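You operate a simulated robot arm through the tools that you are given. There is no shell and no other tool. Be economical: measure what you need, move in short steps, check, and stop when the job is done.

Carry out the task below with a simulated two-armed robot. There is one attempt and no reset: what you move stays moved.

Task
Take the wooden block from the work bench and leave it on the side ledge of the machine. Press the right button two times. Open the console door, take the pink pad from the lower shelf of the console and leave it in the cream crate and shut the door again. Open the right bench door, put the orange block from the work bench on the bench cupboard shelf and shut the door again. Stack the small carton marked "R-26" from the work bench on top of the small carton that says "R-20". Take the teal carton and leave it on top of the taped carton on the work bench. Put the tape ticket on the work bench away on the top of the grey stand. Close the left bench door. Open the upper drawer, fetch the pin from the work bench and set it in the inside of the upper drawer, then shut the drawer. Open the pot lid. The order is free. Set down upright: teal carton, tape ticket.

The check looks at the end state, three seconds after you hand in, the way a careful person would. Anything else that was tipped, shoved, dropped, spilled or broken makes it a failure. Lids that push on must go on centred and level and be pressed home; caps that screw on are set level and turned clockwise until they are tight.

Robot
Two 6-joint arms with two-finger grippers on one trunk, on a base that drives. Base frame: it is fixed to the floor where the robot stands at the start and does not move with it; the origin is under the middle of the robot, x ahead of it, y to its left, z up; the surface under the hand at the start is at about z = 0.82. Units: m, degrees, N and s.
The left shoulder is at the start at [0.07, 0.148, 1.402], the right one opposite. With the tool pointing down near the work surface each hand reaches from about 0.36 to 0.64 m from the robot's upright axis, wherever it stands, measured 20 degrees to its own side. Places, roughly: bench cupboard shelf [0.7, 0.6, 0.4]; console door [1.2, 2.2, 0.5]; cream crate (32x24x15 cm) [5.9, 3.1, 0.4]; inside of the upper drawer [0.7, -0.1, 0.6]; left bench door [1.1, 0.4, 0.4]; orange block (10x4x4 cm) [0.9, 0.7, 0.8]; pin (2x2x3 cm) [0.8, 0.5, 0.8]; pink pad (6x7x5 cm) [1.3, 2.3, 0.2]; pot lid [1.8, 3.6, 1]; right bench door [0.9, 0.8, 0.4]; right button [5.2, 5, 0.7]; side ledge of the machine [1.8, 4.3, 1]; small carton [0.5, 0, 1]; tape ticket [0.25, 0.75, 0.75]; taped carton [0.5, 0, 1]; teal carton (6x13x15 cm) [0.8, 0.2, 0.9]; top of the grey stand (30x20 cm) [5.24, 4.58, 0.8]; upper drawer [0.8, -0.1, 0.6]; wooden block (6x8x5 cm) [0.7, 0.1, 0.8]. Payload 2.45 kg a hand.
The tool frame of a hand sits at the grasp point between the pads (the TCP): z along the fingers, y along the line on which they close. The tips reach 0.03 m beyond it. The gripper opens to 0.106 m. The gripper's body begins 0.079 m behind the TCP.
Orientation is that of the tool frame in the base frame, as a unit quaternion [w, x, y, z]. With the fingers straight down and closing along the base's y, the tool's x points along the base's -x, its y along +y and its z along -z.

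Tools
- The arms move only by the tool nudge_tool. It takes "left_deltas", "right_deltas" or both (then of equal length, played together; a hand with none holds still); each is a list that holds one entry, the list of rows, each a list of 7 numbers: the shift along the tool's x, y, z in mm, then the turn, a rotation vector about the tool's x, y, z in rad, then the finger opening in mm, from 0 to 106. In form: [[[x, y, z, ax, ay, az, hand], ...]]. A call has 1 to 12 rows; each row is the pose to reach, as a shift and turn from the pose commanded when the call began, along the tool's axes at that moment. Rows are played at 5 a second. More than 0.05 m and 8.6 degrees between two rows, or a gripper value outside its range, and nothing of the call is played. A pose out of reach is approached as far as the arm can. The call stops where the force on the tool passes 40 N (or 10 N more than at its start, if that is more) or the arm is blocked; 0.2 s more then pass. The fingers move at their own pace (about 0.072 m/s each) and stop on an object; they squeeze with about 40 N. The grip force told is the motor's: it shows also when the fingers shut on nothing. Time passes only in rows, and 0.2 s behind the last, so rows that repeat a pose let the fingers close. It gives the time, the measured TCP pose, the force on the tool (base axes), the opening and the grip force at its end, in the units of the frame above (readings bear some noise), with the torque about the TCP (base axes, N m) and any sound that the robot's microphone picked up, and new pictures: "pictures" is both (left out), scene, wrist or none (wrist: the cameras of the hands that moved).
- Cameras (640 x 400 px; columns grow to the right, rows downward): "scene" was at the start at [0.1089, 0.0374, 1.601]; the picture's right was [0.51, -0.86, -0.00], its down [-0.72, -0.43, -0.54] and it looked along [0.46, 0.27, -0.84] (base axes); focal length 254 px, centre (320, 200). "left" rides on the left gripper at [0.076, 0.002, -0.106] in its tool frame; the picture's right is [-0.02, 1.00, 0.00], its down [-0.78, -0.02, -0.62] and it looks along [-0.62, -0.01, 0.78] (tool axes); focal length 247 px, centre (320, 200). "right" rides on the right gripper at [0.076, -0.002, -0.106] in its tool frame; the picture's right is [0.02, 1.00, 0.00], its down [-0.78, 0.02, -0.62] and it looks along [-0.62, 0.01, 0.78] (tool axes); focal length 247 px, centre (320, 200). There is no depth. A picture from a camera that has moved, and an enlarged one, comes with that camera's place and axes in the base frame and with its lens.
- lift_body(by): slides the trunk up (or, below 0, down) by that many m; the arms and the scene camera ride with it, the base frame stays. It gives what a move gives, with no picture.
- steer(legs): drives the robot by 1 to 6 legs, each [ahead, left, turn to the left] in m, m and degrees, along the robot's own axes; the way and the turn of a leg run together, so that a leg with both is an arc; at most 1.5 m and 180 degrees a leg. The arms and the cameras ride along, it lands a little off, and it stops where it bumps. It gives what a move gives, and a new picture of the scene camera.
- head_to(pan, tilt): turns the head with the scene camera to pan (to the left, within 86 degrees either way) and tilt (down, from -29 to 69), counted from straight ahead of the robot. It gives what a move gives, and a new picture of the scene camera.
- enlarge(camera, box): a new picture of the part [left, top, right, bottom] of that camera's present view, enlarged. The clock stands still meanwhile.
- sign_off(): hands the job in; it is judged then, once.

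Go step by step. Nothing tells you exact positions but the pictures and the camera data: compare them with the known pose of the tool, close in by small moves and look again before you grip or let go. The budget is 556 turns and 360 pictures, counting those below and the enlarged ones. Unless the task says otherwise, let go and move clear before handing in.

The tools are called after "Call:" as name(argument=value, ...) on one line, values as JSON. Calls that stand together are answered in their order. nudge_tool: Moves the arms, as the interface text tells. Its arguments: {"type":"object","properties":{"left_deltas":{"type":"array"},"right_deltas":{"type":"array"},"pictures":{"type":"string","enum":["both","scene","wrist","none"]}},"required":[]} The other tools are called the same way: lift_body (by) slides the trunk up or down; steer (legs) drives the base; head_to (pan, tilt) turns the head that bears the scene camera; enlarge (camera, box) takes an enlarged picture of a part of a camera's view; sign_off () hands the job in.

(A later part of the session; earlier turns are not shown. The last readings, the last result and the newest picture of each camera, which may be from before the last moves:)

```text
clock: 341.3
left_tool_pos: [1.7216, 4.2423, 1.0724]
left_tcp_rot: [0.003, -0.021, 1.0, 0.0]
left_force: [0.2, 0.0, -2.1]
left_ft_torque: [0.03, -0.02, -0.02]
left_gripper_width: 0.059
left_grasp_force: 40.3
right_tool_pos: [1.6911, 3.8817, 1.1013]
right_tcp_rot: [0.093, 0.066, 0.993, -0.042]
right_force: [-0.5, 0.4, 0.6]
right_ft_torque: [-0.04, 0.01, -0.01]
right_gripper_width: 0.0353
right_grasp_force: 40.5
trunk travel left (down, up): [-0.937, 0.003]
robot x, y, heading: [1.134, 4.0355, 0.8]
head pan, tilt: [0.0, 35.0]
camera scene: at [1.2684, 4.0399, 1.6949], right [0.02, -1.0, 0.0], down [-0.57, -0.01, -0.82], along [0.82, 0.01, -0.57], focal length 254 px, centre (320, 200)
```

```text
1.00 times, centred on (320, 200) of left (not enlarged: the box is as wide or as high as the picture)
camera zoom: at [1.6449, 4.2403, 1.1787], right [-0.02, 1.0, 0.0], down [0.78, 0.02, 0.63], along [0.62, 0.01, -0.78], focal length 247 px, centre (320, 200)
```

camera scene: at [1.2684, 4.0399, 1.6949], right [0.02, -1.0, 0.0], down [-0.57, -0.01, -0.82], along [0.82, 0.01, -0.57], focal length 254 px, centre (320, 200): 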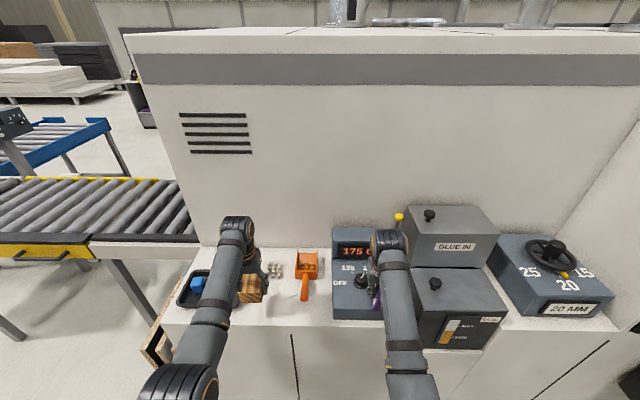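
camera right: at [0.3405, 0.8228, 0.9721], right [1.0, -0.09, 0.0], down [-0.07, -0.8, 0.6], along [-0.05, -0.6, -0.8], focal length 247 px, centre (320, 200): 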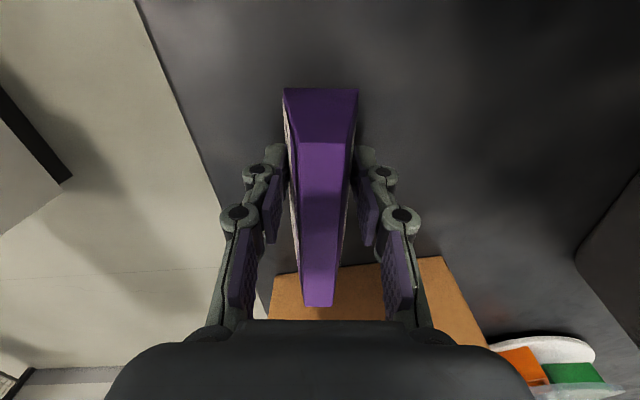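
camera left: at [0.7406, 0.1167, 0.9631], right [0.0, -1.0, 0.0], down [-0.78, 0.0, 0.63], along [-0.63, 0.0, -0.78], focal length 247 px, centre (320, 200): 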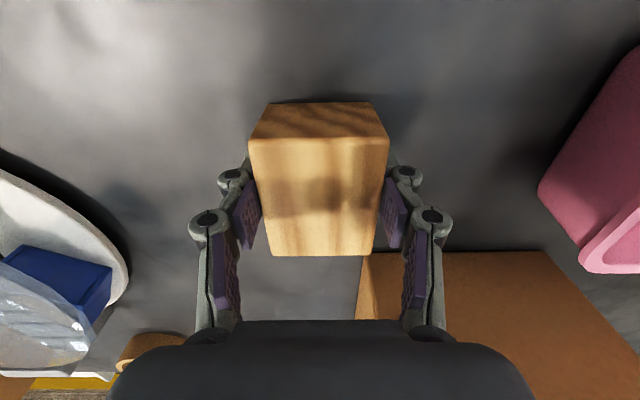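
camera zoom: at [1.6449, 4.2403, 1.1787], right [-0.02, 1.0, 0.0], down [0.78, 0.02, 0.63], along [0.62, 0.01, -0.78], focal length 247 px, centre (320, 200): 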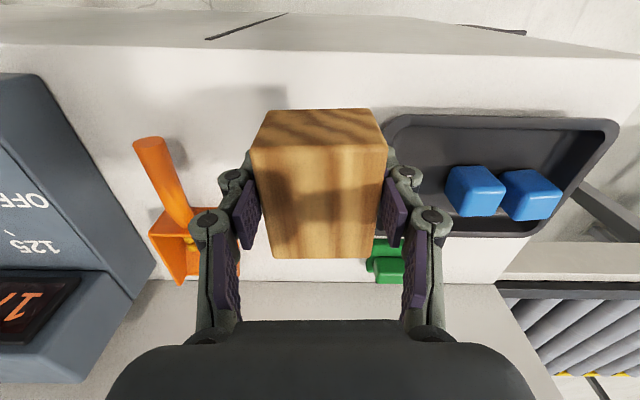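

The right hand is too close to the controller box for a straight approach. I back off and come in angled (heading −30°) so the left hand leads.

Call:
steer(legs=[[-0.35, 0, 0], [0, 0, -30], [0, 0.45, 0]])

Call:
nudge_tool(right_deltas=[[[0, 0, 15, 0.05, 0.02, 0, 10], [0, 0, 30, 0.1, 0.04, 0, 10], [0, 0, 45, 0.14, 0.06, 0, 10], [0, 0, 60, 0.18, 0.08, 0, 10]]], left_deltas=[[[0, 0, 0, 0, 0, -0.13, 45], [0, 0, 0, 0, 0, -0.26, 45], [0, 0, 0, 0, 0, -0.39, 45], [0, 0, 0, 0, 0, -0.5, 45]]])

```text
clock: 347.3
left_tool_pos: [1.6195, 4.3053, 1.0732]
left_tcp_rot: [0.001, 0.234, 0.972, 0.0]
left_force: [-0.2, 0.2, -1.4]
left_ft_torque: [0.02, -0.01, 0.02]
left_gripper_width: 0.059
left_grasp_force: 40.1
right_tool_pos: [1.4158, 4.0065, 1.0995]
right_tcp_rot: [0.08, 0.318, 0.943, -0.063]
right_force: [-0.7, -0.5, 0.3]
right_ft_torque: [-0.02, 0.06, 0.05]
right_gripper_width: 0.0352
right_grasp_force: 40.0
trunk travel left (down, up): [-0.937, 0.003]
robot x, y, heading: [1.0052, 4.4204, -28.9]
head pan, tilt: [0.0, 35.0]
camera scene: at [1.1243, 4.3532, 1.6948], right [-0.48, -0.88, 0.0], down [-0.5, 0.28, -0.82], along [0.72, -0.39, -0.57], focal length 254 px, centre (320, 200)
```

scene: 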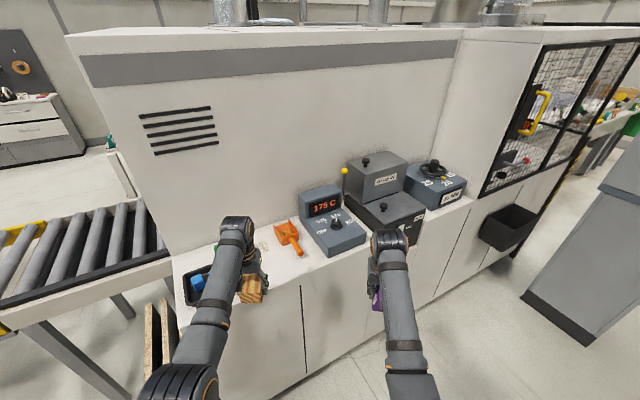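

```text
clock: 348.3
left_tool_pos: [1.6205, 4.3068, 1.0708]
left_tcp_rot: [0.0, -0.013, 1.0, 0.0]
left_force: [0.2, -0.1, -1.2]
left_ft_torque: [-0.01, 0.03, 0.0]
left_gripper_width: 0.059
left_grasp_force: 40.2
right_tool_pos: [1.4237, 3.9994, 1.0414]
right_tcp_rot: [0.013, 0.325, 0.936, -0.134]
right_force: [0.0, -0.5, -0.1]
right_ft_torque: [0.0, 0.01, 0.01]
right_gripper_width: 0.0349
right_grasp_force: 39.8
trunk travel left (down, up): [-0.937, 0.003]
robot x, y, heading: [1.0035, 4.4201, -28.7]
head pan, tilt: [0.0, 35.0]
camera scene: at [1.1262, 4.3551, 1.6947], right [-0.48, -0.88, 0.0], down [-0.5, 0.28, -0.82], along [0.72, -0.39, -0.57], focal length 254 px, centre (320, 200)
camera right: at [1.3679, 4.0731, 1.1372], right [0.59, 0.77, -0.25], down [0.67, -0.3, 0.68], along [0.45, -0.57, -0.69], focal length 247 px, centre (320, 200)
camera left: at [1.5436, 4.3064, 1.1779], right [-0.01, 1.0, 0.0], down [0.78, 0.01, 0.62], along [0.62, 0.0, -0.78], focal length 247 px, centre (320, 200)
```

scene: 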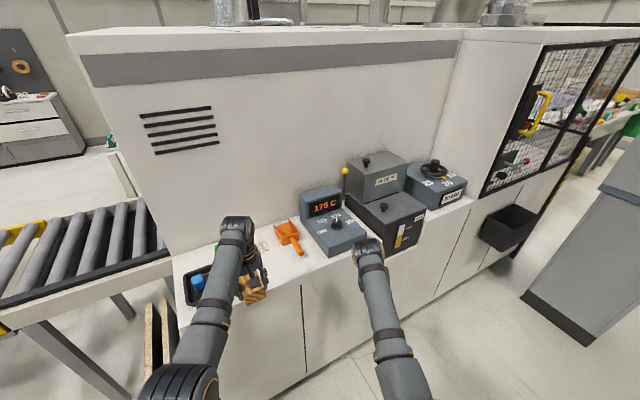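
right: 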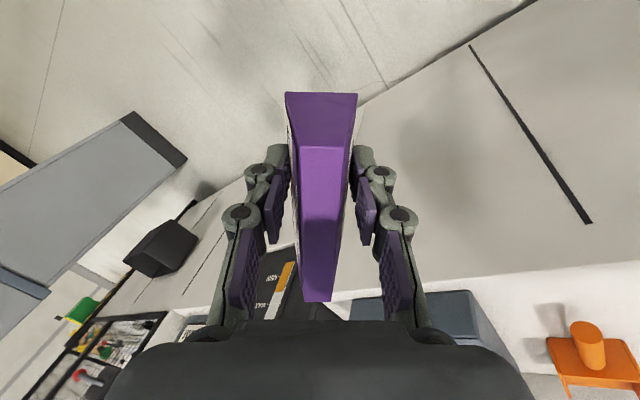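
left: 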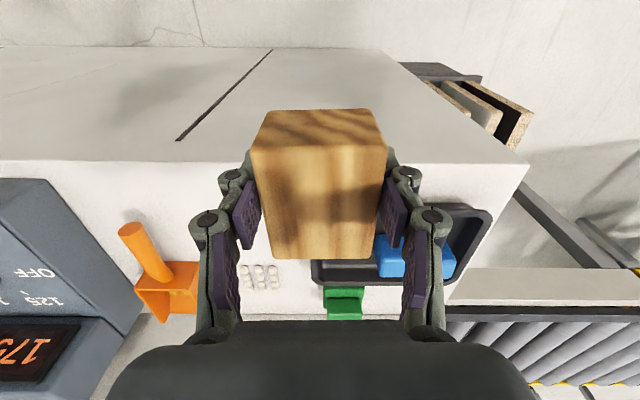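

Call:
nudge_tool(right_deltas=[[[0, 0, 0, -0.12, 0.055, 0, 10], [0, 0, 0, -0.242, 0.111, 0, 10], [0, 0, 0, -0.242, 0.111, 0, 10]]], pictures="none")

Call:
steer(legs=[[0.158, -0.038, 0]])

Call:
enlarge(camera="left", box=[0, 0, 640, 400])

```text
clock: 349.1
left_tool_pos: [1.6201, 4.3073, 1.072]
left_tcp_rot: [0.002, -0.012, 1.0, -0.002]
left_force: [-0.9, -0.7, -1.3]
left_ft_torque: [-0.03, -0.02, 0.0]
left_gripper_width: 0.0592
left_grasp_force: 40.2
right_tool_pos: [1.4205, 3.998, 1.0411]
right_tcp_rot: [-0.001, 0.328, 0.945, -0.003]
right_force: [0.9, -0.8, -0.3]
right_ft_torque: [-0.04, -0.03, -0.03]
right_gripper_width: 0.035
right_grasp_force: 40.3
trunk travel left (down, up): [-0.937, 0.003]
robot x, y, heading: [1.0066, 4.4218, -28.9]
head pan, tilt: [0.0, 35.0]
```

```text
clock: 350.5
left_tool_pos: [1.7351, 4.2027, 1.0721]
left_tcp_rot: [0.002, -0.014, 1.0, -0.002]
left_force: [0.4, -0.1, -1.0]
left_ft_torque: [0.0, 0.01, -0.02]
left_gripper_width: 0.0591
left_grasp_force: 40.3
right_tool_pos: [1.5374, 3.8927, 1.0429]
right_tcp_rot: [0.001, 0.328, 0.945, -0.004]
right_force: [0.1, 0.4, -0.5]
right_ft_torque: [-0.01, -0.05, 0.01]
right_gripper_width: 0.0347
right_grasp_force: 39.7
trunk travel left (down, up): [-0.937, 0.003]
robot x, y, heading: [1.1238, 4.3115, -28.3]
head pan, tilt: [0.0, 35.0]
camera scene: at [1.2397, 4.2511, 1.6952], right [-0.48, -0.88, 0.0], down [-0.5, 0.27, -0.82], along [0.72, -0.39, -0.57], focal length 254 px, centre (320, 200)
```

scene: 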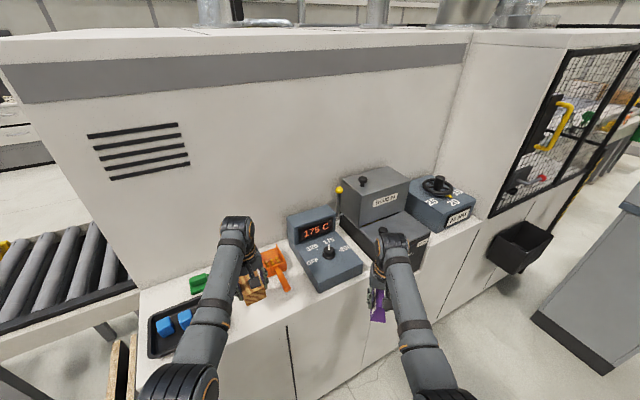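

```text
1.00 times, centred on (320, 200) of left (not enlarged: the box is as wide or as high as the picture)
camera zoom: at [1.6586, 4.2025, 1.1795], right [-0.01, 1.0, 0.0], down [0.78, 0.01, 0.63], along [0.63, 0.0, -0.78], focal length 247 px, centre (320, 200)
```

zoom: 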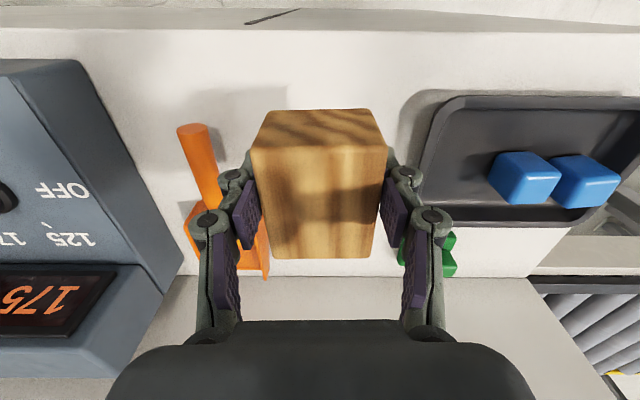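

Call:
lift_body(by=-0.055)

Call:
nudge_tool(left_deltas=[[[0, 4, 3, 0, 0, 0, 45], [0, 4, 6, 0, 0, 0, 45], [0, 4, 9, 0, 0, 0, 45], [0, 4, 12, 0, 0, 0, 45]]], pictures="none")

```text
clock: 351.5
left_tool_pos: [1.7374, 4.2005, 1.0173]
left_tcp_rot: [0.001, -0.013, 1.0, -0.001]
left_force: [-0.3, 0.0, -1.5]
left_ft_torque: [0.03, 0.04, 0.03]
left_gripper_width: 0.0594
left_grasp_force: 39.8
right_tool_pos: [1.5391, 3.8909, 0.9861]
right_tcp_rot: [-0.001, 0.328, 0.945, -0.003]
right_force: [-0.1, -0.4, -0.4]
right_ft_torque: [0.04, 0.03, -0.01]
right_gripper_width: 0.0348
right_grasp_force: 40.0
trunk travel left (down, up): [-0.882, 0.058]
robot x, y, heading: [1.1226, 4.3108, -28.7]
head pan, tilt: [0.0, 35.0]
```

```text
clock: 352.5
left_tool_pos: [1.7375, 4.2042, 1.0045]
left_tcp_rot: [0.0, -0.013, 1.0, 0.0]
left_force: [0.1, 0.1, -1.5]
left_ft_torque: [-0.02, 0.0, -0.02]
left_gripper_width: 0.0592
left_grasp_force: 40.1
right_tool_pos: [1.539, 3.8918, 0.9859]
right_tcp_rot: [0.0, 0.328, 0.945, -0.004]
right_force: [0.6, 1.0, -0.4]
right_ft_torque: [0.01, 0.02, 0.05]
right_gripper_width: 0.0349
right_grasp_force: 39.4
trunk travel left (down, up): [-0.882, 0.058]
robot x, y, heading: [1.1227, 4.3156, -28.4]
head pan, tilt: [0.0, 35.0]
```

Call:
nudge_tool(left_deltas=[[[0, 0, 3, 0, 0, 0, 45], [0, 0, 5, 0, 0, 0, 45], [0, 0, 7, 0, 0, 0, 45], [0, 0, 9, 0, 0, 0, 45], [0, 0, 11, 0, 0, 0, 45], [0, 0, 13, 0, 0, 0, 45]]], pictures="wrist")

```text
clock: 353.9
left_tool_pos: [1.7379, 4.2055, 0.9923]
left_tcp_rot: [0.001, -0.013, 1.0, -0.001]
left_force: [-0.5, -0.9, -0.6]
left_ft_torque: [0.01, 0.02, -0.01]
left_gripper_width: 0.059
left_grasp_force: 39.8
right_tool_pos: [1.5399, 3.8919, 0.9867]
right_tcp_rot: [-0.001, 0.328, 0.945, -0.003]
right_force: [-0.7, 0.1, 0.0]
right_ft_torque: [0.01, -0.01, 0.0]
right_gripper_width: 0.0349
right_grasp_force: 40.0
trunk travel left (down, up): [-0.882, 0.058]
robot x, y, heading: [1.1222, 4.313, -28.4]
head pan, tilt: [0.0, 35.0]
camera left: at [1.6604, 4.2046, 1.0983], right [-0.01, 1.0, 0.0], down [0.78, 0.01, 0.62], along [0.62, 0.0, -0.78], focal length 247 px, centre (320, 200)
```

left: 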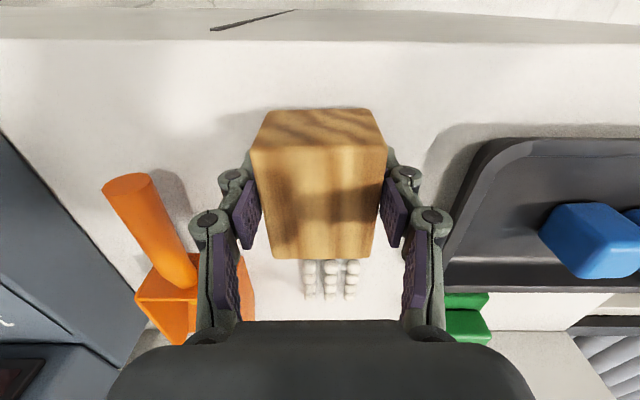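

Call:
nudge_tool(left_deltas=[[[0, 0, 4, 0, 0, 0, 45], [0, 0, 8, 0, 0, 0, 45], [0, 0, 11, 0, 0, 0, 45], [0, 0, 14, 0, 0, 0, 45], [0, 0, 17, 0, 0, 0, 45], [0, 0, 20, 0, 0, 0, 45], [0, 0, 23, 0, 0, 0, 45], [0, 0, 26, 0, 0, 0, 45]]], pictures="none")

```text
clock: 355.5
left_tool_pos: [1.7351, 4.2048, 0.9782]
left_tcp_rot: [0.005, -0.013, 1.0, -0.003]
left_force: [-11.0, 3.2, 25.9]
left_ft_torque: [1.0, 0.65, 0.35]
left_gripper_width: 0.0594
left_grasp_force: 40.3
right_tool_pos: [1.5344, 3.8932, 0.9871]
right_tcp_rot: [0.001, 0.327, 0.945, -0.003]
right_force: [-0.7, 0.5, -0.5]
right_ft_torque: [-0.01, 0.04, 0.02]
right_gripper_width: 0.035
right_grasp_force: 40.2
trunk travel left (down, up): [-0.882, 0.058]
robot x, y, heading: [1.1217, 4.3149, -28.4]
head pan, tilt: [0.0, 35.0]
stopped in row 7 (left hand): the force on the tool passed its limit at 43 N (the readings are from after the stop); the commanded pose is now the measured one
```

Call:
nudge_tool(left_deltas=[[[0, 0, -2, 0, 0, 0, 50], [0, 0, -2, 0, 0, 0, 74], [0, 0, -2, 0, 0, 0, 74], [0, 0, -20, 0, 0, 0, 74], [0, 0, -60, 0, 0, 0, 74], [0, 0, -100, 0, 0, 0, 74]]], pictures="both")

```text
clock: 356.9
left_tool_pos: [1.7404, 4.2068, 1.0734]
left_tcp_rot: [0.002, -0.014, 1.0, -0.002]
left_force: [0.0, -0.9, 0.0]
left_ft_torque: [-0.01, 0.01, 0.0]
left_gripper_width: 0.074
left_grasp_force: 0.1
right_tool_pos: [1.5375, 3.8911, 0.9858]
right_tcp_rot: [0.0, 0.327, 0.945, -0.004]
right_force: [0.9, 0.8, 0.1]
right_ft_torque: [0.02, 0.01, 0.0]
right_gripper_width: 0.0351
right_grasp_force: 39.9
trunk travel left (down, up): [-0.882, 0.058]
robot x, y, heading: [1.1202, 4.3155, -28.7]
head pan, tilt: [0.0, 35.0]
camera scene: at [1.242, 4.2481, 1.6398], right [-0.48, -0.88, 0.0], down [-0.5, 0.27, -0.82], along [0.72, -0.39, -0.57], focal length 254 px, centre (320, 200)
camera left: at [1.6626, 4.2058, 1.1787], right [-0.01, 1.0, 0.0], down [0.78, 0.01, 0.63], along [0.63, 0.0, -0.78], focal length 247 px, centre (320, 200)
```

scene: 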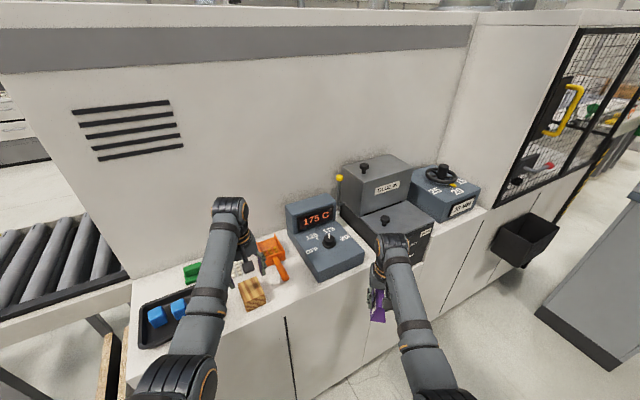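
left: 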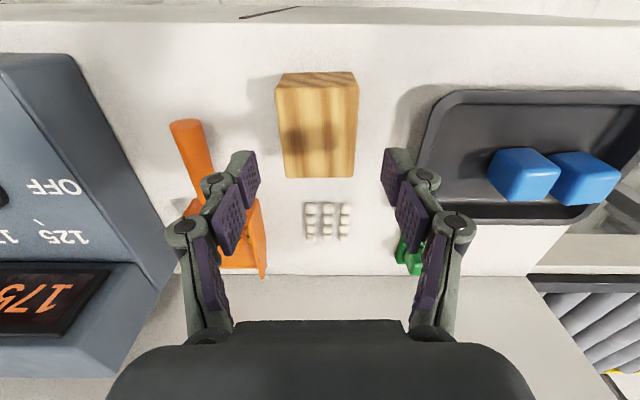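

Wooden block is on the ledge. Now look at the glue pot's lid.

Call:
enlarge(camera="scene", box=[310, 140, 500, 290])

```text
2.67 times, centred on (405, 215) of scene
camera zoom: at [1.242, 4.2481, 1.6398], right [-0.48, -0.88, 0.0], down [-0.5, 0.27, -0.82], along [0.72, -0.39, -0.57], focal length 678 px, centre (93, 160)
```

zoom: 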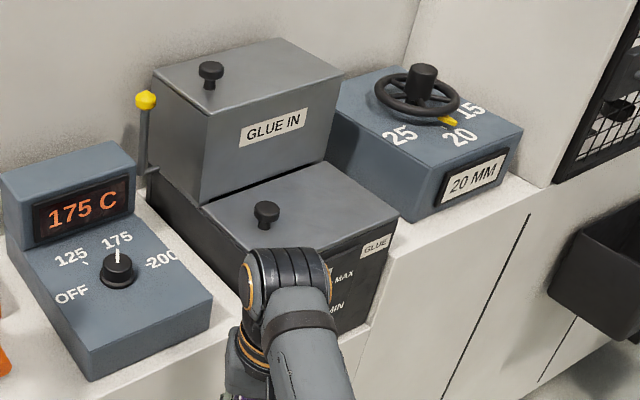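

The pot lid's knob is near its left edge (≈(1.752, 3.703, 1.055)), so the lid hinges on the right (y≈3.52). I back off, square up, and tilt the left hand forward so it can grip the knob and roll with it.

Call:
lift_body(by=0.055)

Call:
steer(legs=[[-0.35, 0, 0], [0, 0, 28.7]])

Call:
nudge_tool(left_deltas=[[[0, 0, 0, 0, 0, 0.13, 60], [0, 0, 0, 0, 0, 0.26, 60], [0, 0, 0, 0, 0, 0.39, 60], [0, 0, 0, 0, 0, 0.5, 60]]], pictures="none")

Call:
nudge_tool(left_deltas=[[[5, 0, 0, 0, -0.13, 0, 60], [10, 0, 0, 0, -0.26, 0, 60], [15, 0, 0, 0, -0.39, 0, 60], [20, 0, 0, 0, -0.52, 0, 60], [25, 0, 0, 0, -0.65, 0, 60], [30, 0, 0, 0, -0.78, 0, 60], [35, 0, 0, 0, -0.91, 0, 60], [40, 0, 0, 0, -1.04, 0, 60]]], pictures="scene")

```text
clock: 357.8
left_tool_pos: [1.7407, 4.2051, 1.1281]
left_tcp_rot: [0.003, -0.014, 1.0, -0.001]
left_force: [0.5, -0.2, -0.8]
left_ft_torque: [-0.02, 0.04, 0.0]
left_gripper_width: 0.0741
left_grasp_force: 0.1
right_tool_pos: [1.5389, 3.8921, 1.0415]
right_tcp_rot: [0.0, 0.327, 0.945, -0.003]
right_force: [-0.3, 0.4, 0.1]
right_ft_torque: [0.03, 0.01, 0.02]
right_gripper_width: 0.0347
right_grasp_force: 39.5
trunk travel left (down, up): [-0.937, 0.003]
robot x, y, heading: [1.1232, 4.3156, -28.5]
head pan, tilt: [0.0, 35.0]
```

```text
clock: 361.6
left_tool_pos: [1.4055, 4.6863, 1.1273]
left_tcp_rot: [0.004, -0.262, 0.965, -0.001]
left_force: [0.8, -0.4, 0.4]
left_ft_torque: [0.01, -0.02, -0.01]
left_gripper_width: 0.0737
left_grasp_force: 0.0
right_tool_pos: [1.3798, 4.3135, 1.041]
right_tcp_rot: [0.001, 0.082, 0.997, -0.003]
right_force: [-0.2, -0.8, -1.1]
right_ft_torque: [0.01, 0.0, 0.02]
right_gripper_width: 0.0345
right_grasp_force: 40.1
trunk travel left (down, up): [-0.937, 0.003]
robot x, y, heading: [0.814, 4.4839, 0.3]
head pan, tilt: [0.0, 35.0]
camera scene: at [0.9493, 4.4832, 1.6948], right [0.01, -1.0, 0.0], down [-0.57, 0.0, -0.82], along [0.82, 0.0, -0.57], focal length 254 px, centre (320, 200)
```

scene: 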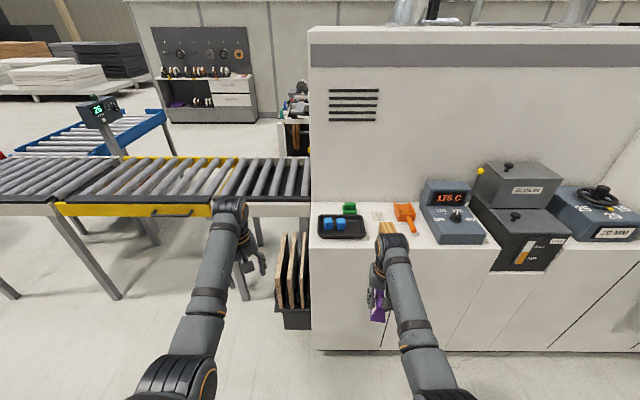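

```text
clock: 362.6
left_tool_pos: [1.4043, 4.6869, 1.1273]
left_tcp_rot: [0.003, -0.015, 1.0, 0.0]
left_force: [-0.8, 0.4, -0.5]
left_ft_torque: [0.02, 0.01, 0.04]
left_gripper_width: 0.0601
left_grasp_force: 0.0
right_tool_pos: [1.3808, 4.3132, 1.0421]
right_tcp_rot: [0.0, 0.081, 0.997, -0.004]
right_force: [-0.9, 0.9, -0.1]
right_ft_torque: [0.03, 0.0, 0.02]
right_gripper_width: 0.0347
right_grasp_force: 40.3
trunk travel left (down, up): [-0.937, 0.003]
robot x, y, heading: [0.8126, 4.4826, 0.0]
head pan, tilt: [0.0, 35.0]
```

```text
clock: 364.4
left_tool_pos: [1.3642, 4.6849, 1.1272]
left_tcp_rot: [0.502, -0.014, 0.865, 0.008]
left_force: [-0.2, 0.1, 0.2]
left_ft_torque: [-0.01, -0.01, -0.03]
left_gripper_width: 0.0601
left_grasp_force: 0.1
right_tool_pos: [1.3796, 4.3146, 1.043]
right_tcp_rot: [0.001, 0.082, 0.997, -0.003]
right_force: [-0.4, -0.1, -0.7]
right_ft_torque: [-0.02, -0.01, 0.05]
right_gripper_width: 0.0343
right_grasp_force: 39.6
trunk travel left (down, up): [-0.937, 0.003]
robot x, y, heading: [0.8152, 4.4796, 0.3]
head pan, tilt: [0.0, 35.0]
camera scene: at [0.9477, 4.484, 1.695], right [0.01, -1.0, 0.0], down [-0.57, 0.0, -0.82], along [0.82, 0.0, -0.57], focal length 254 px, centre (320, 200)
```

scene: 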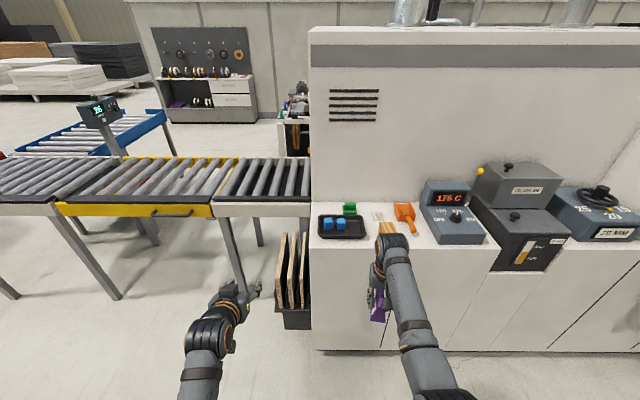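

Call:
steer(legs=[[0, -0.97, 0]])

Call:
steer(legs=[[0.13, 0, 0]])

Call:
enlarge(camera="left", box=[0, 0, 640, 400])

```text
clock: 369.4
left_tool_pos: [1.3688, 3.7121, 1.1271]
left_tcp_rot: [0.5, -0.011, 0.866, 0.006]
left_force: [0.3, -0.1, -0.3]
left_ft_torque: [0.01, -0.01, -0.04]
left_gripper_width: 0.0599
left_grasp_force: 0.1
right_tool_pos: [1.3823, 3.34, 1.0413]
right_tcp_rot: [0.0, 0.085, 0.996, -0.004]
right_force: [-0.1, 0.2, 0.1]
right_ft_torque: [-0.01, 0.03, -0.01]
right_gripper_width: 0.0342
right_grasp_force: 40.4
trunk travel left (down, up): [-0.937, 0.003]
robot x, y, heading: [0.8128, 3.51, 0.0]
head pan, tilt: [0.0, 35.0]
camera scene: at [0.952, 3.5135, 1.6948], right [0.0, -1.0, 0.0], down [-0.57, 0.0, -0.82], along [0.82, 0.0, -0.57], focal length 254 px, centre (320, 200)
```

scene: 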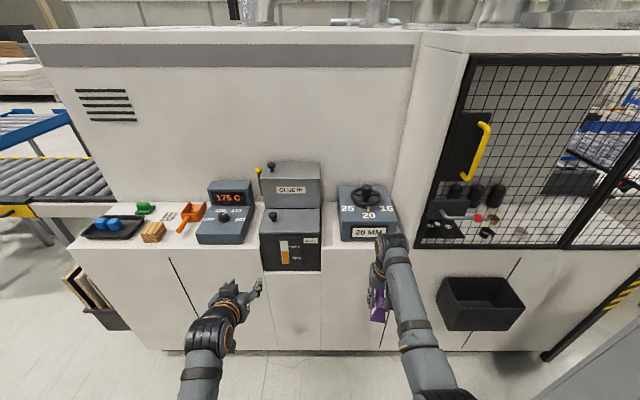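

```text
clock: 370.7
left_tool_pos: [1.496, 3.7103, 1.1282]
left_tcp_rot: [0.5, -0.01, 0.866, 0.005]
left_force: [-0.2, -0.3, -0.2]
left_ft_torque: [0.0, 0.01, 0.03]
left_gripper_width: 0.0602
left_grasp_force: 0.1
right_tool_pos: [1.5086, 3.3402, 1.0425]
right_tcp_rot: [0.001, 0.085, 0.996, -0.003]
right_force: [-0.3, 0.3, -0.4]
right_ft_torque: [-0.03, 0.0, -0.02]
right_gripper_width: 0.0343
right_grasp_force: 40.4
trunk travel left (down, up): [-0.937, 0.003]
robot x, y, heading: [0.9438, 3.5081, -0.1]
head pan, tilt: [0.0, 35.0]
camera scene: at [1.0771, 3.5126, 1.6951], right [0.0, -1.0, 0.0], down [-0.57, 0.0, -0.82], along [0.82, 0.0, -0.57], focal length 254 px, centre (320, 200)
```

scene: 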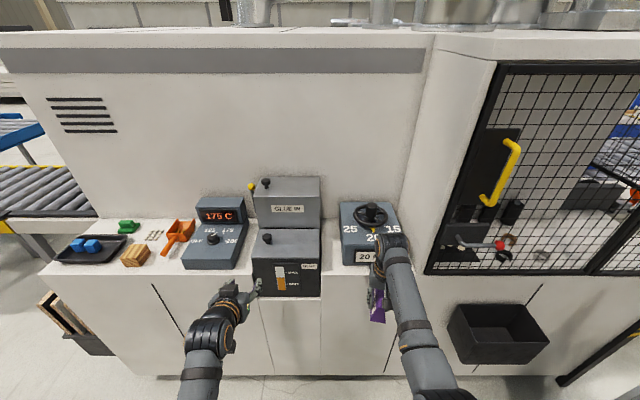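

```text
1.00 times, centred on (320, 200) of left (not enlarged: the box is as wide or as high as the picture)
camera zoom: at [1.3646, 3.7091, 1.1148], right [-0.01, 1.0, 0.02], down [-0.15, -0.02, 0.99], along [0.99, 0.01, 0.15], focal length 247 px, centre (320, 200)
```

zoom: 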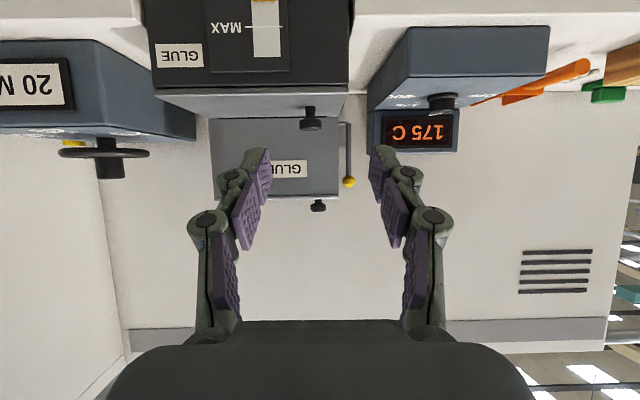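

Call:
steer(legs=[[0.08, 0, 0]])

Call:
nudge_tool(left_deltas=[[[-15, 0, 25, 0, 0, 0, 60], [-25, -3, 50, 0, 0, 0, 60], [-35, -6, 75, 0, 0, 0, 60], [-45, -9, 100, 0, 0, 0, 60]]], pictures="wrist")

```text
clock: 371.8
left_tool_pos: [1.5716, 3.7112, 1.1293]
left_tcp_rot: [0.503, -0.011, 0.864, 0.006]
left_force: [-0.9, -1.0, 0.8]
left_ft_torque: [-0.01, -0.01, 0.01]
left_gripper_width: 0.0601
left_grasp_force: 0.0
right_tool_pos: [1.5858, 3.3402, 1.0433]
right_tcp_rot: [0.004, 0.084, 0.996, -0.004]
right_force: [-0.8, 1.1, 0.1]
right_ft_torque: [0.0, -0.08, -0.01]
right_gripper_width: 0.0344
right_grasp_force: 40.4
trunk travel left (down, up): [-0.937, 0.003]
robot x, y, heading: [1.0275, 3.5135, -0.2]
head pan, tilt: [0.0, 35.0]
camera scene: at [1.1525, 3.5127, 1.6956], right [0.0, -1.0, 0.0], down [-0.57, 0.0, -0.82], along [0.82, 0.0, -0.57], focal length 254 px, centre (320, 200)
```

scene: 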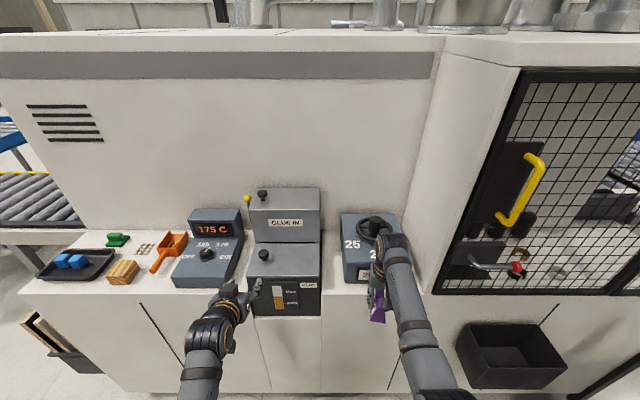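

```text
clock: 372.8
left_tool_pos: [1.6875, 3.7059, 1.1138]
left_tcp_rot: [0.498, -0.012, 0.867, 0.007]
left_force: [0.0, -0.2, -0.3]
left_ft_torque: [0.02, -0.01, -0.01]
left_gripper_width: 0.0597
left_grasp_force: 0.0
right_tool_pos: [1.5933, 3.341, 1.0404]
right_tcp_rot: [-0.001, 0.084, 0.996, -0.004]
right_force: [0.8, -0.9, -0.2]
right_ft_torque: [-0.01, 0.03, 0.04]
right_gripper_width: 0.0343
right_grasp_force: 40.1
trunk travel left (down, up): [-0.937, 0.003]
robot x, y, heading: [1.0228, 3.5119, 0.0]
head pan, tilt: [0.0, 35.0]
camera left: at [1.557, 3.7038, 1.1012], right [-0.01, 1.0, 0.02], down [-0.14, -0.02, 0.99], along [0.99, 0.01, 0.14], focal length 247 px, centre (320, 200)
```

left: 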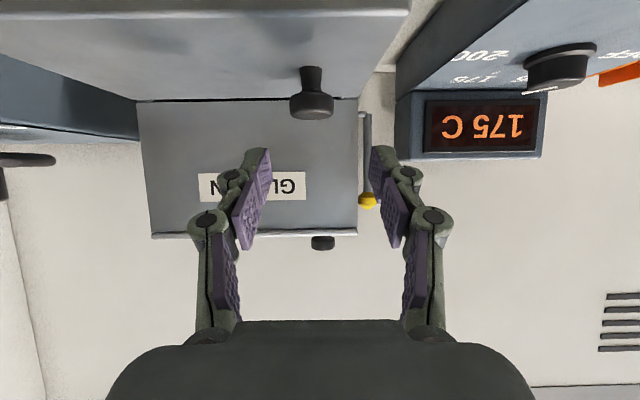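

Call:
nudge_tool(left_deltas=[[[5, -2, 24, 0, 0, 0, 48], [10, -4, 48, 0, 0, 0, 48], [16, -5, 72, 0, 0, 0, 48], [16, -5, 72, 0, 0, 0, 48]]], pictures="wrist")

```text
clock: 373.8
left_tool_pos: [1.7405, 3.7019, 1.0639]
left_tcp_rot: [0.5, -0.012, 0.866, 0.006]
left_force: [0.9, 0.7, 0.6]
left_ft_torque: [0.0, 0.0, 0.02]
left_gripper_width: 0.048
left_grasp_force: 0.1
right_tool_pos: [1.5897, 3.341, 1.0407]
right_tcp_rot: [0.001, 0.085, 0.996, -0.003]
right_force: [-0.1, -0.3, 0.0]
right_ft_torque: [0.0, -0.01, 0.01]
right_gripper_width: 0.0339
right_grasp_force: 39.5
trunk travel left (down, up): [-0.937, 0.003]
robot x, y, heading: [1.0234, 3.5089, 0.2]
head pan, tilt: [0.0, 35.0]
camera left: at [1.61, 3.7006, 1.0526], right [-0.01, 1.0, 0.02], down [-0.15, -0.02, 0.99], along [0.99, 0.01, 0.15], focal length 247 px, centre (320, 200)
```

left: 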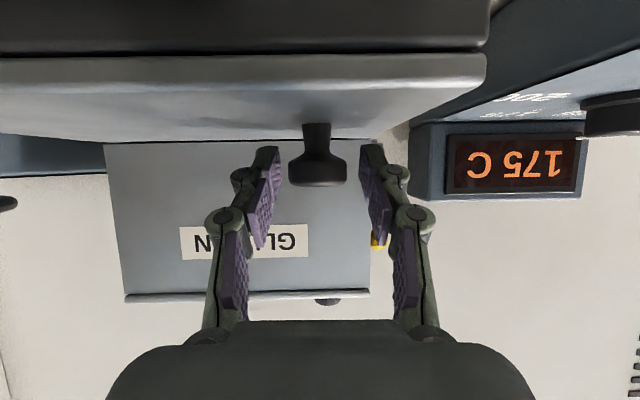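

Call:
nudge_tool(left_deltas=[[[0, 0, 0, 0, 0, 0, 20], [0, 0, 0, 0, 0, 0, 20], [0, 0, 0, 0, 0, 0, 20]]], pictures="none")

```text
clock: 374.6
left_tool_pos: [1.7407, 3.7022, 1.0651]
left_tcp_rot: [0.5, -0.012, 0.866, 0.008]
left_force: [-0.5, -4.4, 0.1]
left_ft_torque: [-0.11, -0.03, -0.04]
left_gripper_width: 0.0327
left_grasp_force: 44.9
right_tool_pos: [1.5916, 3.3391, 1.0425]
right_tcp_rot: [0.001, 0.085, 0.996, -0.002]
right_force: [-0.4, 0.7, 0.0]
right_ft_torque: [0.0, -0.03, 0.01]
right_gripper_width: 0.0342
right_grasp_force: 39.5
trunk travel left (down, up): [-0.937, 0.003]
robot x, y, heading: [1.0229, 3.5093, 0.3]
head pan, tilt: [0.0, 35.0]
```

Knob gripped. I start lifting along the hinge arc and check.

Call:
nudge_tool(left_deltas=[[[-11, -2.5, -6.5, -0.033, -0.002, 0.056, 20], [-22, -5.7, -13, -0.065, -0.004, 0.113, 20], [-33, -10, -19.5, -0.098, -0.006, 0.169, 20], [-44, -14.7, -26, -0.13, -0.008, 0.225, 20]]], pictures="scene")

Call:
enlarge(camera="scene", box=[180, 170, 400, 340])

```text
clock: 375.6
left_tool_pos: [1.7415, 3.683, 1.1139]
left_tcp_rot: [0.496, 0.055, 0.858, 0.118]
left_force: [-2.5, -11.5, -10.5]
left_ft_torque: [0.18, 0.33, -0.12]
left_gripper_width: 0.0325
left_grasp_force: 45.3
right_tool_pos: [1.5908, 3.3376, 1.0406]
right_tcp_rot: [0.0, 0.084, 0.996, -0.001]
right_force: [-0.2, 0.8, 1.0]
right_ft_torque: [0.0, 0.0, -0.01]
right_gripper_width: 0.034
right_grasp_force: 40.1
trunk travel left (down, up): [-0.937, 0.003]
robot x, y, heading: [1.0235, 3.5062, -0.1]
head pan, tilt: [0.0, 35.0]
camera scene: at [1.1629, 3.5082, 1.6946], right [0.0, -1.0, 0.0], down [-0.57, 0.0, -0.82], along [0.82, 0.0, -0.57], focal length 254 px, centre (320, 200)
```

scene: 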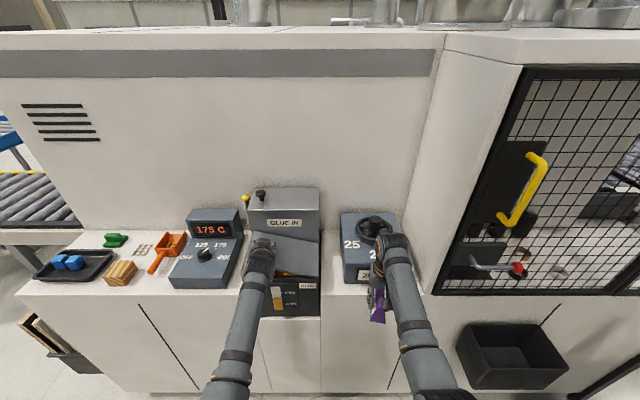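

```text
2.35 times, centred on (290, 255) of scene
camera zoom: at [1.1629, 3.5082, 1.6946], right [0.0, -1.0, 0.0], down [-0.57, 0.0, -0.82], along [0.82, 0.0, -0.57], focal length 598 px, centre (391, 71)
```

zoom: 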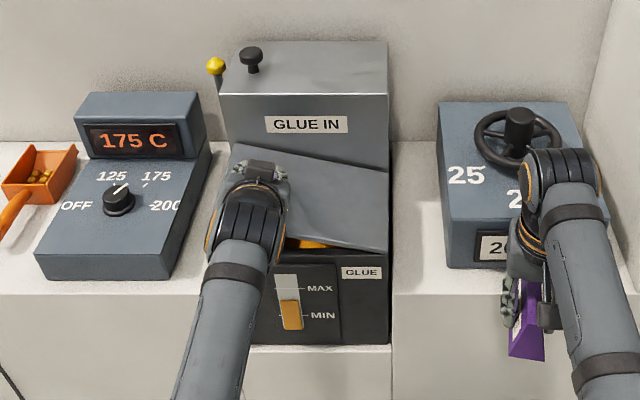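

The lid opens as expected. I continue along the arc.

Call:
nudge_tool(left_deltas=[[[-12, -4.5, -7, -0.033, -0.002, 0.056, 20], [-23.3, -9.6, -13.8, -0.065, -0.003, 0.112, 20], [-34, -15.4, -20, -0.098, -0.005, 0.168, 20], [-44.4, -21.4, -26.2, -0.13, -0.006, 0.225, 20], [-54, -29, -32, -0.163, -0.008, 0.281, 20], [-63.9, -36.4, -37.9, -0.195, -0.009, 0.337, 20], [-73, -45, -43, -0.228, -0.01, 0.393, 20], [-81.4, -54.1, -48.6, -0.26, -0.012, 0.449, 20]]], pictures="scene")

```text
clock: 376.1
left_tool_pos: [1.7411, 3.6774, 1.1259]
left_tcp_rot: [0.49, 0.078, 0.854, 0.158]
left_force: [0.0, -17.8, -9.8]
left_ft_torque: [-0.49, -0.56, -0.34]
left_gripper_width: 0.0322
left_grasp_force: 45.1
right_tool_pos: [1.5914, 3.3353, 1.0393]
right_tcp_rot: [0.0, 0.084, 0.996, -0.001]
right_force: [-0.4, -0.2, -0.1]
right_ft_torque: [-0.04, -0.01, 0.0]
right_gripper_width: 0.0341
right_grasp_force: 39.2
trunk travel left (down, up): [-0.937, 0.003]
robot x, y, heading: [1.027, 3.5096, -0.3]
head pan, tilt: [0.0, 35.0]
stopped in row 2 (left hand): the force on the tool passed its limit at 44 N (the readings are from after the stop); the commanded pose is now the measured one
camera scene: at [1.1629, 3.5078, 1.6947], right [0.0, -1.0, 0.0], down [-0.57, 0.0, -0.82], along [0.82, 0.0, -0.57], focal length 254 px, centre (320, 200)
```

scene: 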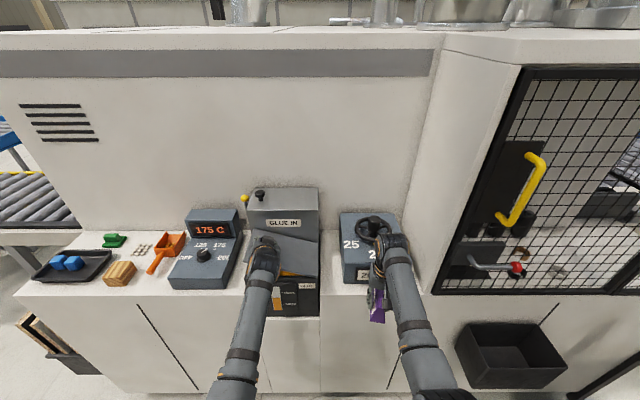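

Call:
nudge_tool(left_deltas=[[[-1.4, -4.7, -1, 0, 0, 0, 20], [-12, -9.5, -7.5, -0.033, -0.002, 0.056, 20], [-24.2, -14.1, -14.6, -0.066, -0.003, 0.112, 20], [-35.5, -20, -21.5, -0.099, -0.005, 0.168, 20], [-46.2, -26.6, -27.9, -0.132, -0.006, 0.224, 20]]], pictures="scene")

```text
clock: 376.6
left_tool_pos: [1.7405, 3.68, 1.1196]
left_tcp_rot: [0.48, 0.093, 0.852, 0.185]
left_force: [0.2, -29.8, -15.0]
left_ft_torque: [-0.6, -0.12, -0.37]
left_gripper_width: 0.0322
left_grasp_force: 45.2
right_tool_pos: [1.591, 3.3335, 1.0387]
right_tcp_rot: [0.0, 0.087, 0.996, -0.001]
right_force: [0.3, 0.1, 0.0]
right_ft_torque: [-0.04, 0.01, -0.02]
right_gripper_width: 0.034
right_grasp_force: 39.7
trunk travel left (down, up): [-0.937, 0.003]
robot x, y, heading: [1.0195, 3.5106, -0.3]
head pan, tilt: [0.0, 35.0]
stopped in row 2 (left hand): the force on the tool passed its limit at 49 N (the readings are from after the stop); the commanded pose is now the measured one
camera scene: at [1.1649, 3.5049, 1.6944], right [-0.01, -1.0, 0.0], down [-0.58, 0.01, -0.82], along [0.82, 0.0, -0.58], focal length 254 px, centre (320, 200)
```

scene: 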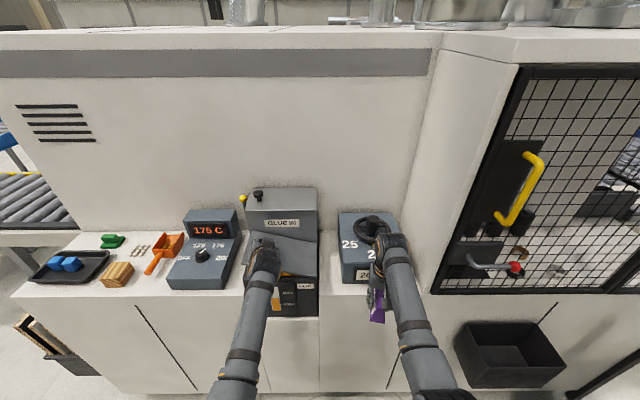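

Call:
enlarge(camera="scene", box=[200, 180, 360, 330])

Call:
enlarge(camera="left", box=[0, 0, 640, 400])

```text
2.67 times, centred on (280, 255) of scene
camera zoom: at [1.1649, 3.5049, 1.6944], right [-0.01, -1.0, 0.0], down [-0.58, 0.01, -0.82], along [0.82, 0.0, -0.58], focal length 678 px, centre (427, 53)
```

zoom: 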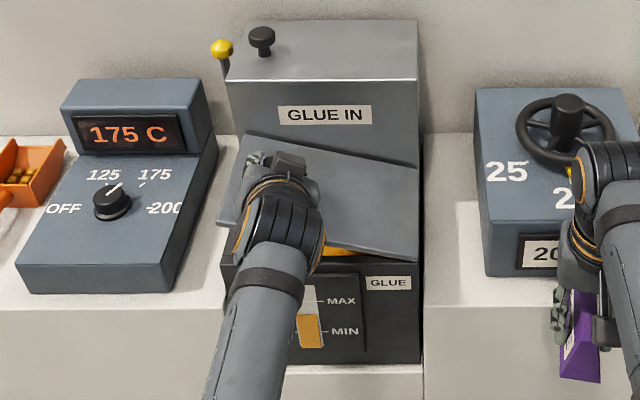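

```text
1.00 times, centred on (320, 200) of left (not enlarged: the box is as wide or as high as the picture)
camera zoom: at [1.6104, 3.6825, 1.1105], right [-0.01, 0.91, 0.42], down [-0.12, -0.42, 0.9], along [0.99, -0.04, 0.11], focal length 247 px, centre (320, 200)
```

zoom: 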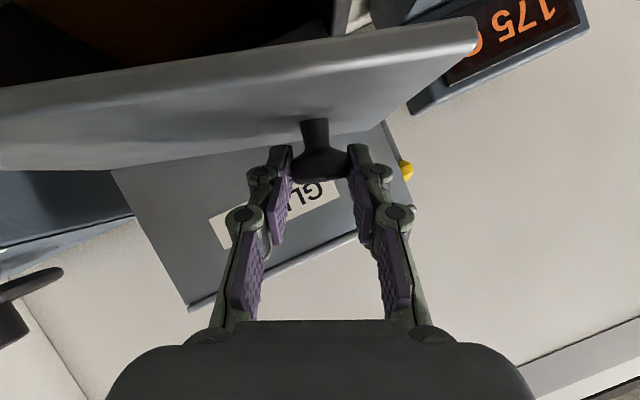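

I had over-rotated the hand relative to the lid; first relieve the roll, then go on with a corrected arc (hinge ≈ y 3.50, z 1.014).

Call:
nudge_tool(left_deltas=[[[0, 0, 0, 0.026, 0.001, -0.043, 20], [0, 0, 0, 0.052, 0.002, -0.085, 20], [0, 0, 0, 0.078, 0.003, -0.128, 20], [0, 0, 0, 0.078, 0.003, -0.128, 20]]], pictures="wrist")

```text
clock: 377.6
left_tool_pos: [1.7406, 3.6813, 1.1202]
left_tcp_rot: [0.486, 0.055, 0.864, 0.122]
left_force: [3.6, -15.9, -12.0]
left_ft_torque: [0.01, 0.88, -0.07]
left_gripper_width: 0.0325
left_grasp_force: 45.0
right_tool_pos: [1.5928, 3.3347, 1.0393]
right_tcp_rot: [-0.001, 0.086, 0.996, -0.001]
right_force: [0.0, 1.3, 0.4]
right_ft_torque: [-0.03, -0.03, -0.03]
right_gripper_width: 0.0339
right_grasp_force: 39.6
trunk travel left (down, up): [-0.937, 0.003]
robot x, y, heading: [1.02, 3.5114, -0.4]
head pan, tilt: [0.0, 35.0]
camera left: at [1.6102, 3.6825, 1.1111], right [-0.01, 0.96, 0.28], down [-0.12, -0.28, 0.95], along [0.99, -0.02, 0.12], focal length 247 px, centre (320, 200)
```

left: 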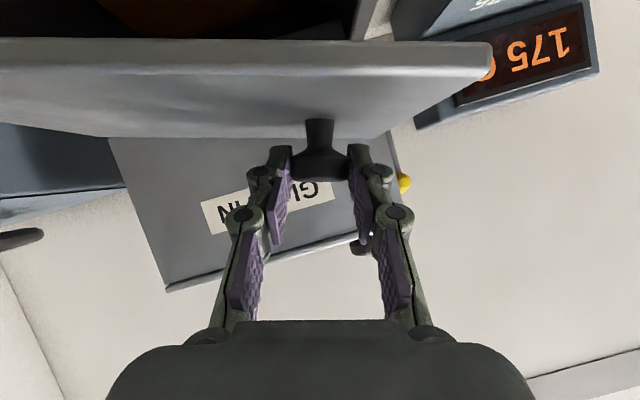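

Call:
nudge_tool(left_deltas=[[[-0.6, -3, -0.5, 0, 0, 0, 20], [-11.6, -6.8, -7.3, -0.034, -0.002, 0.056, 20], [-22.4, -11.5, -14, -0.068, -0.003, 0.111, 20], [-32.8, -17.1, -20.6, -0.102, -0.005, 0.166, 20], [-42.9, -23.5, -27, -0.136, -0.006, 0.222, 20]]], pictures="wrist")

```text
clock: 378.4
left_tool_pos: [1.7413, 3.6761, 1.1286]
left_tcp_rot: [0.479, 0.08, 0.859, 0.164]
left_force: [4.4, -26.1, -14.2]
left_ft_torque: [-0.66, -0.74, -0.56]
left_gripper_width: 0.0325
left_grasp_force: 45.2
right_tool_pos: [1.5915, 3.3331, 1.0384]
right_tcp_rot: [-0.002, 0.088, 0.996, -0.001]
right_force: [0.1, 0.0, -0.7]
right_ft_torque: [-0.03, 0.01, 0.03]
right_gripper_width: 0.0338
right_grasp_force: 39.5
trunk travel left (down, up): [-0.937, 0.003]
robot x, y, heading: [1.0215, 3.5099, -0.6]
head pan, tilt: [0.0, 35.0]
stopped in row 3 (left hand): the force on the tool passed its limit at 50 N (the readings are from after the stop); the commanded pose is now the measured one
camera left: at [1.6103, 3.6782, 1.1199], right [-0.01, 0.93, 0.38], down [-0.11, -0.38, 0.92], along [0.99, -0.03, 0.11], focal length 247 px, centre (320, 200)
```

left: 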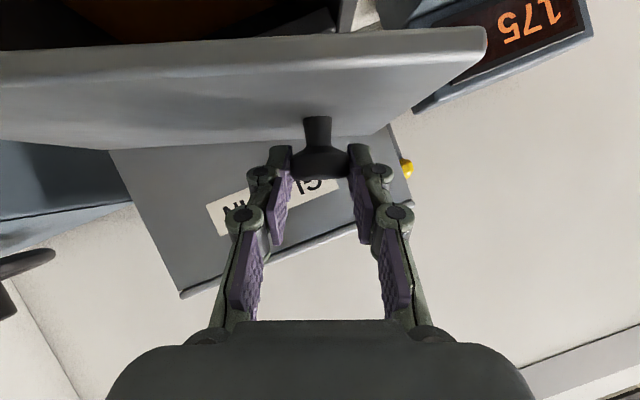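

Call:
nudge_tool(left_deltas=[[[0, -3, 0, 0.02, 0, -0.034, 20], [0, -4, 0, 0.03, 0, -0.05, 20], [0, -4, 0, 0.03, 0, -0.05, 20]]], pictures="none")

```text
clock: 379.2
left_tool_pos: [1.7413, 3.6767, 1.1279]
left_tcp_rot: [0.483, 0.064, 0.862, 0.141]
left_force: [9.6, -3.1, -4.9]
left_ft_torque: [0.0, -0.23, -0.13]
left_gripper_width: 0.0325
left_grasp_force: 45.0
right_tool_pos: [1.592, 3.337, 1.0405]
right_tcp_rot: [-0.001, 0.087, 0.996, -0.003]
right_force: [-1.0, 0.1, -0.7]
right_ft_torque: [-0.03, -0.02, -0.02]
right_gripper_width: 0.034
right_grasp_force: 39.9
trunk travel left (down, up): [-0.937, 0.003]
robot x, y, heading: [1.0244, 3.5072, -0.7]
head pan, tilt: [0.0, 35.0]
```

Call:
nudge_tool(left_deltas=[[[-3.7, -2.2, -3.5, -0.013, 0, 0.022, 20], [-7.4, -4.5, -7, -0.027, -0.001, 0.044, 20], [-11.8, -6.3, -9.7, -0.041, -0.002, 0.066, 20], [-16.2, -8.2, -12.5, -0.055, -0.003, 0.089, 20], [-20.4, -10.2, -15.2, -0.068, -0.003, 0.111, 20], [-24.6, -12.3, -17.9, -0.082, -0.004, 0.133, 20], [-28.8, -14.6, -20.6, -0.096, -0.004, 0.155, 20], [-33, -17, -23.3, -0.109, -0.005, 0.177, 20], [-37, -19.6, -25.8, -0.123, -0.006, 0.199, 20], [-41.1, -22.3, -28.4, -0.137, -0.007, 0.221, 20]]], pictures="wrist")

```text
clock: 379.8
left_tool_pos: [1.7412, 3.6757, 1.1293]
left_tcp_rot: [0.475, 0.08, 0.859, 0.171]
left_force: [3.7, -32.7, -18.9]
left_ft_torque: [-0.72, -0.89, -0.76]
left_gripper_width: 0.0326
left_grasp_force: 44.7
right_tool_pos: [1.5917, 3.3282, 1.0377]
right_tcp_rot: [-0.002, 0.09, 0.996, 0.0]
right_force: [0.0, 0.5, 0.4]
right_ft_torque: [-0.05, 0.04, 0.0]
right_gripper_width: 0.034
right_grasp_force: 40.1
trunk travel left (down, up): [-0.937, 0.003]
robot x, y, heading: [1.0235, 3.5105, -0.9]
head pan, tilt: [0.0, 35.0]
stopped in row 3 (left hand): the force on the tool passed its limit at 45 N (the readings are from after the stop); the commanded pose is now the measured one
camera left: at [1.6102, 3.6771, 1.1217], right [-0.01, 0.92, 0.39], down [-0.1, -0.39, 0.92], along [0.99, -0.03, 0.1], focal length 247 px, centre (320, 200)
```

left: 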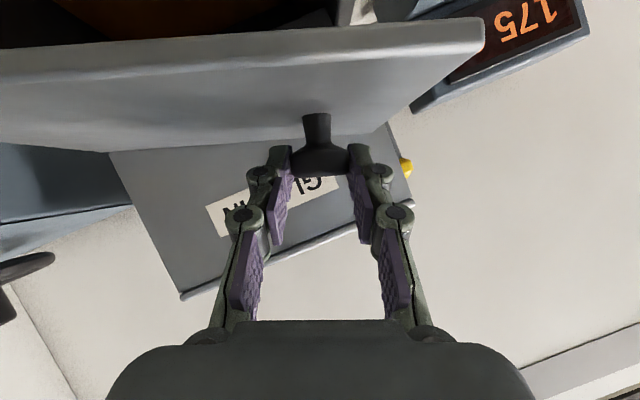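

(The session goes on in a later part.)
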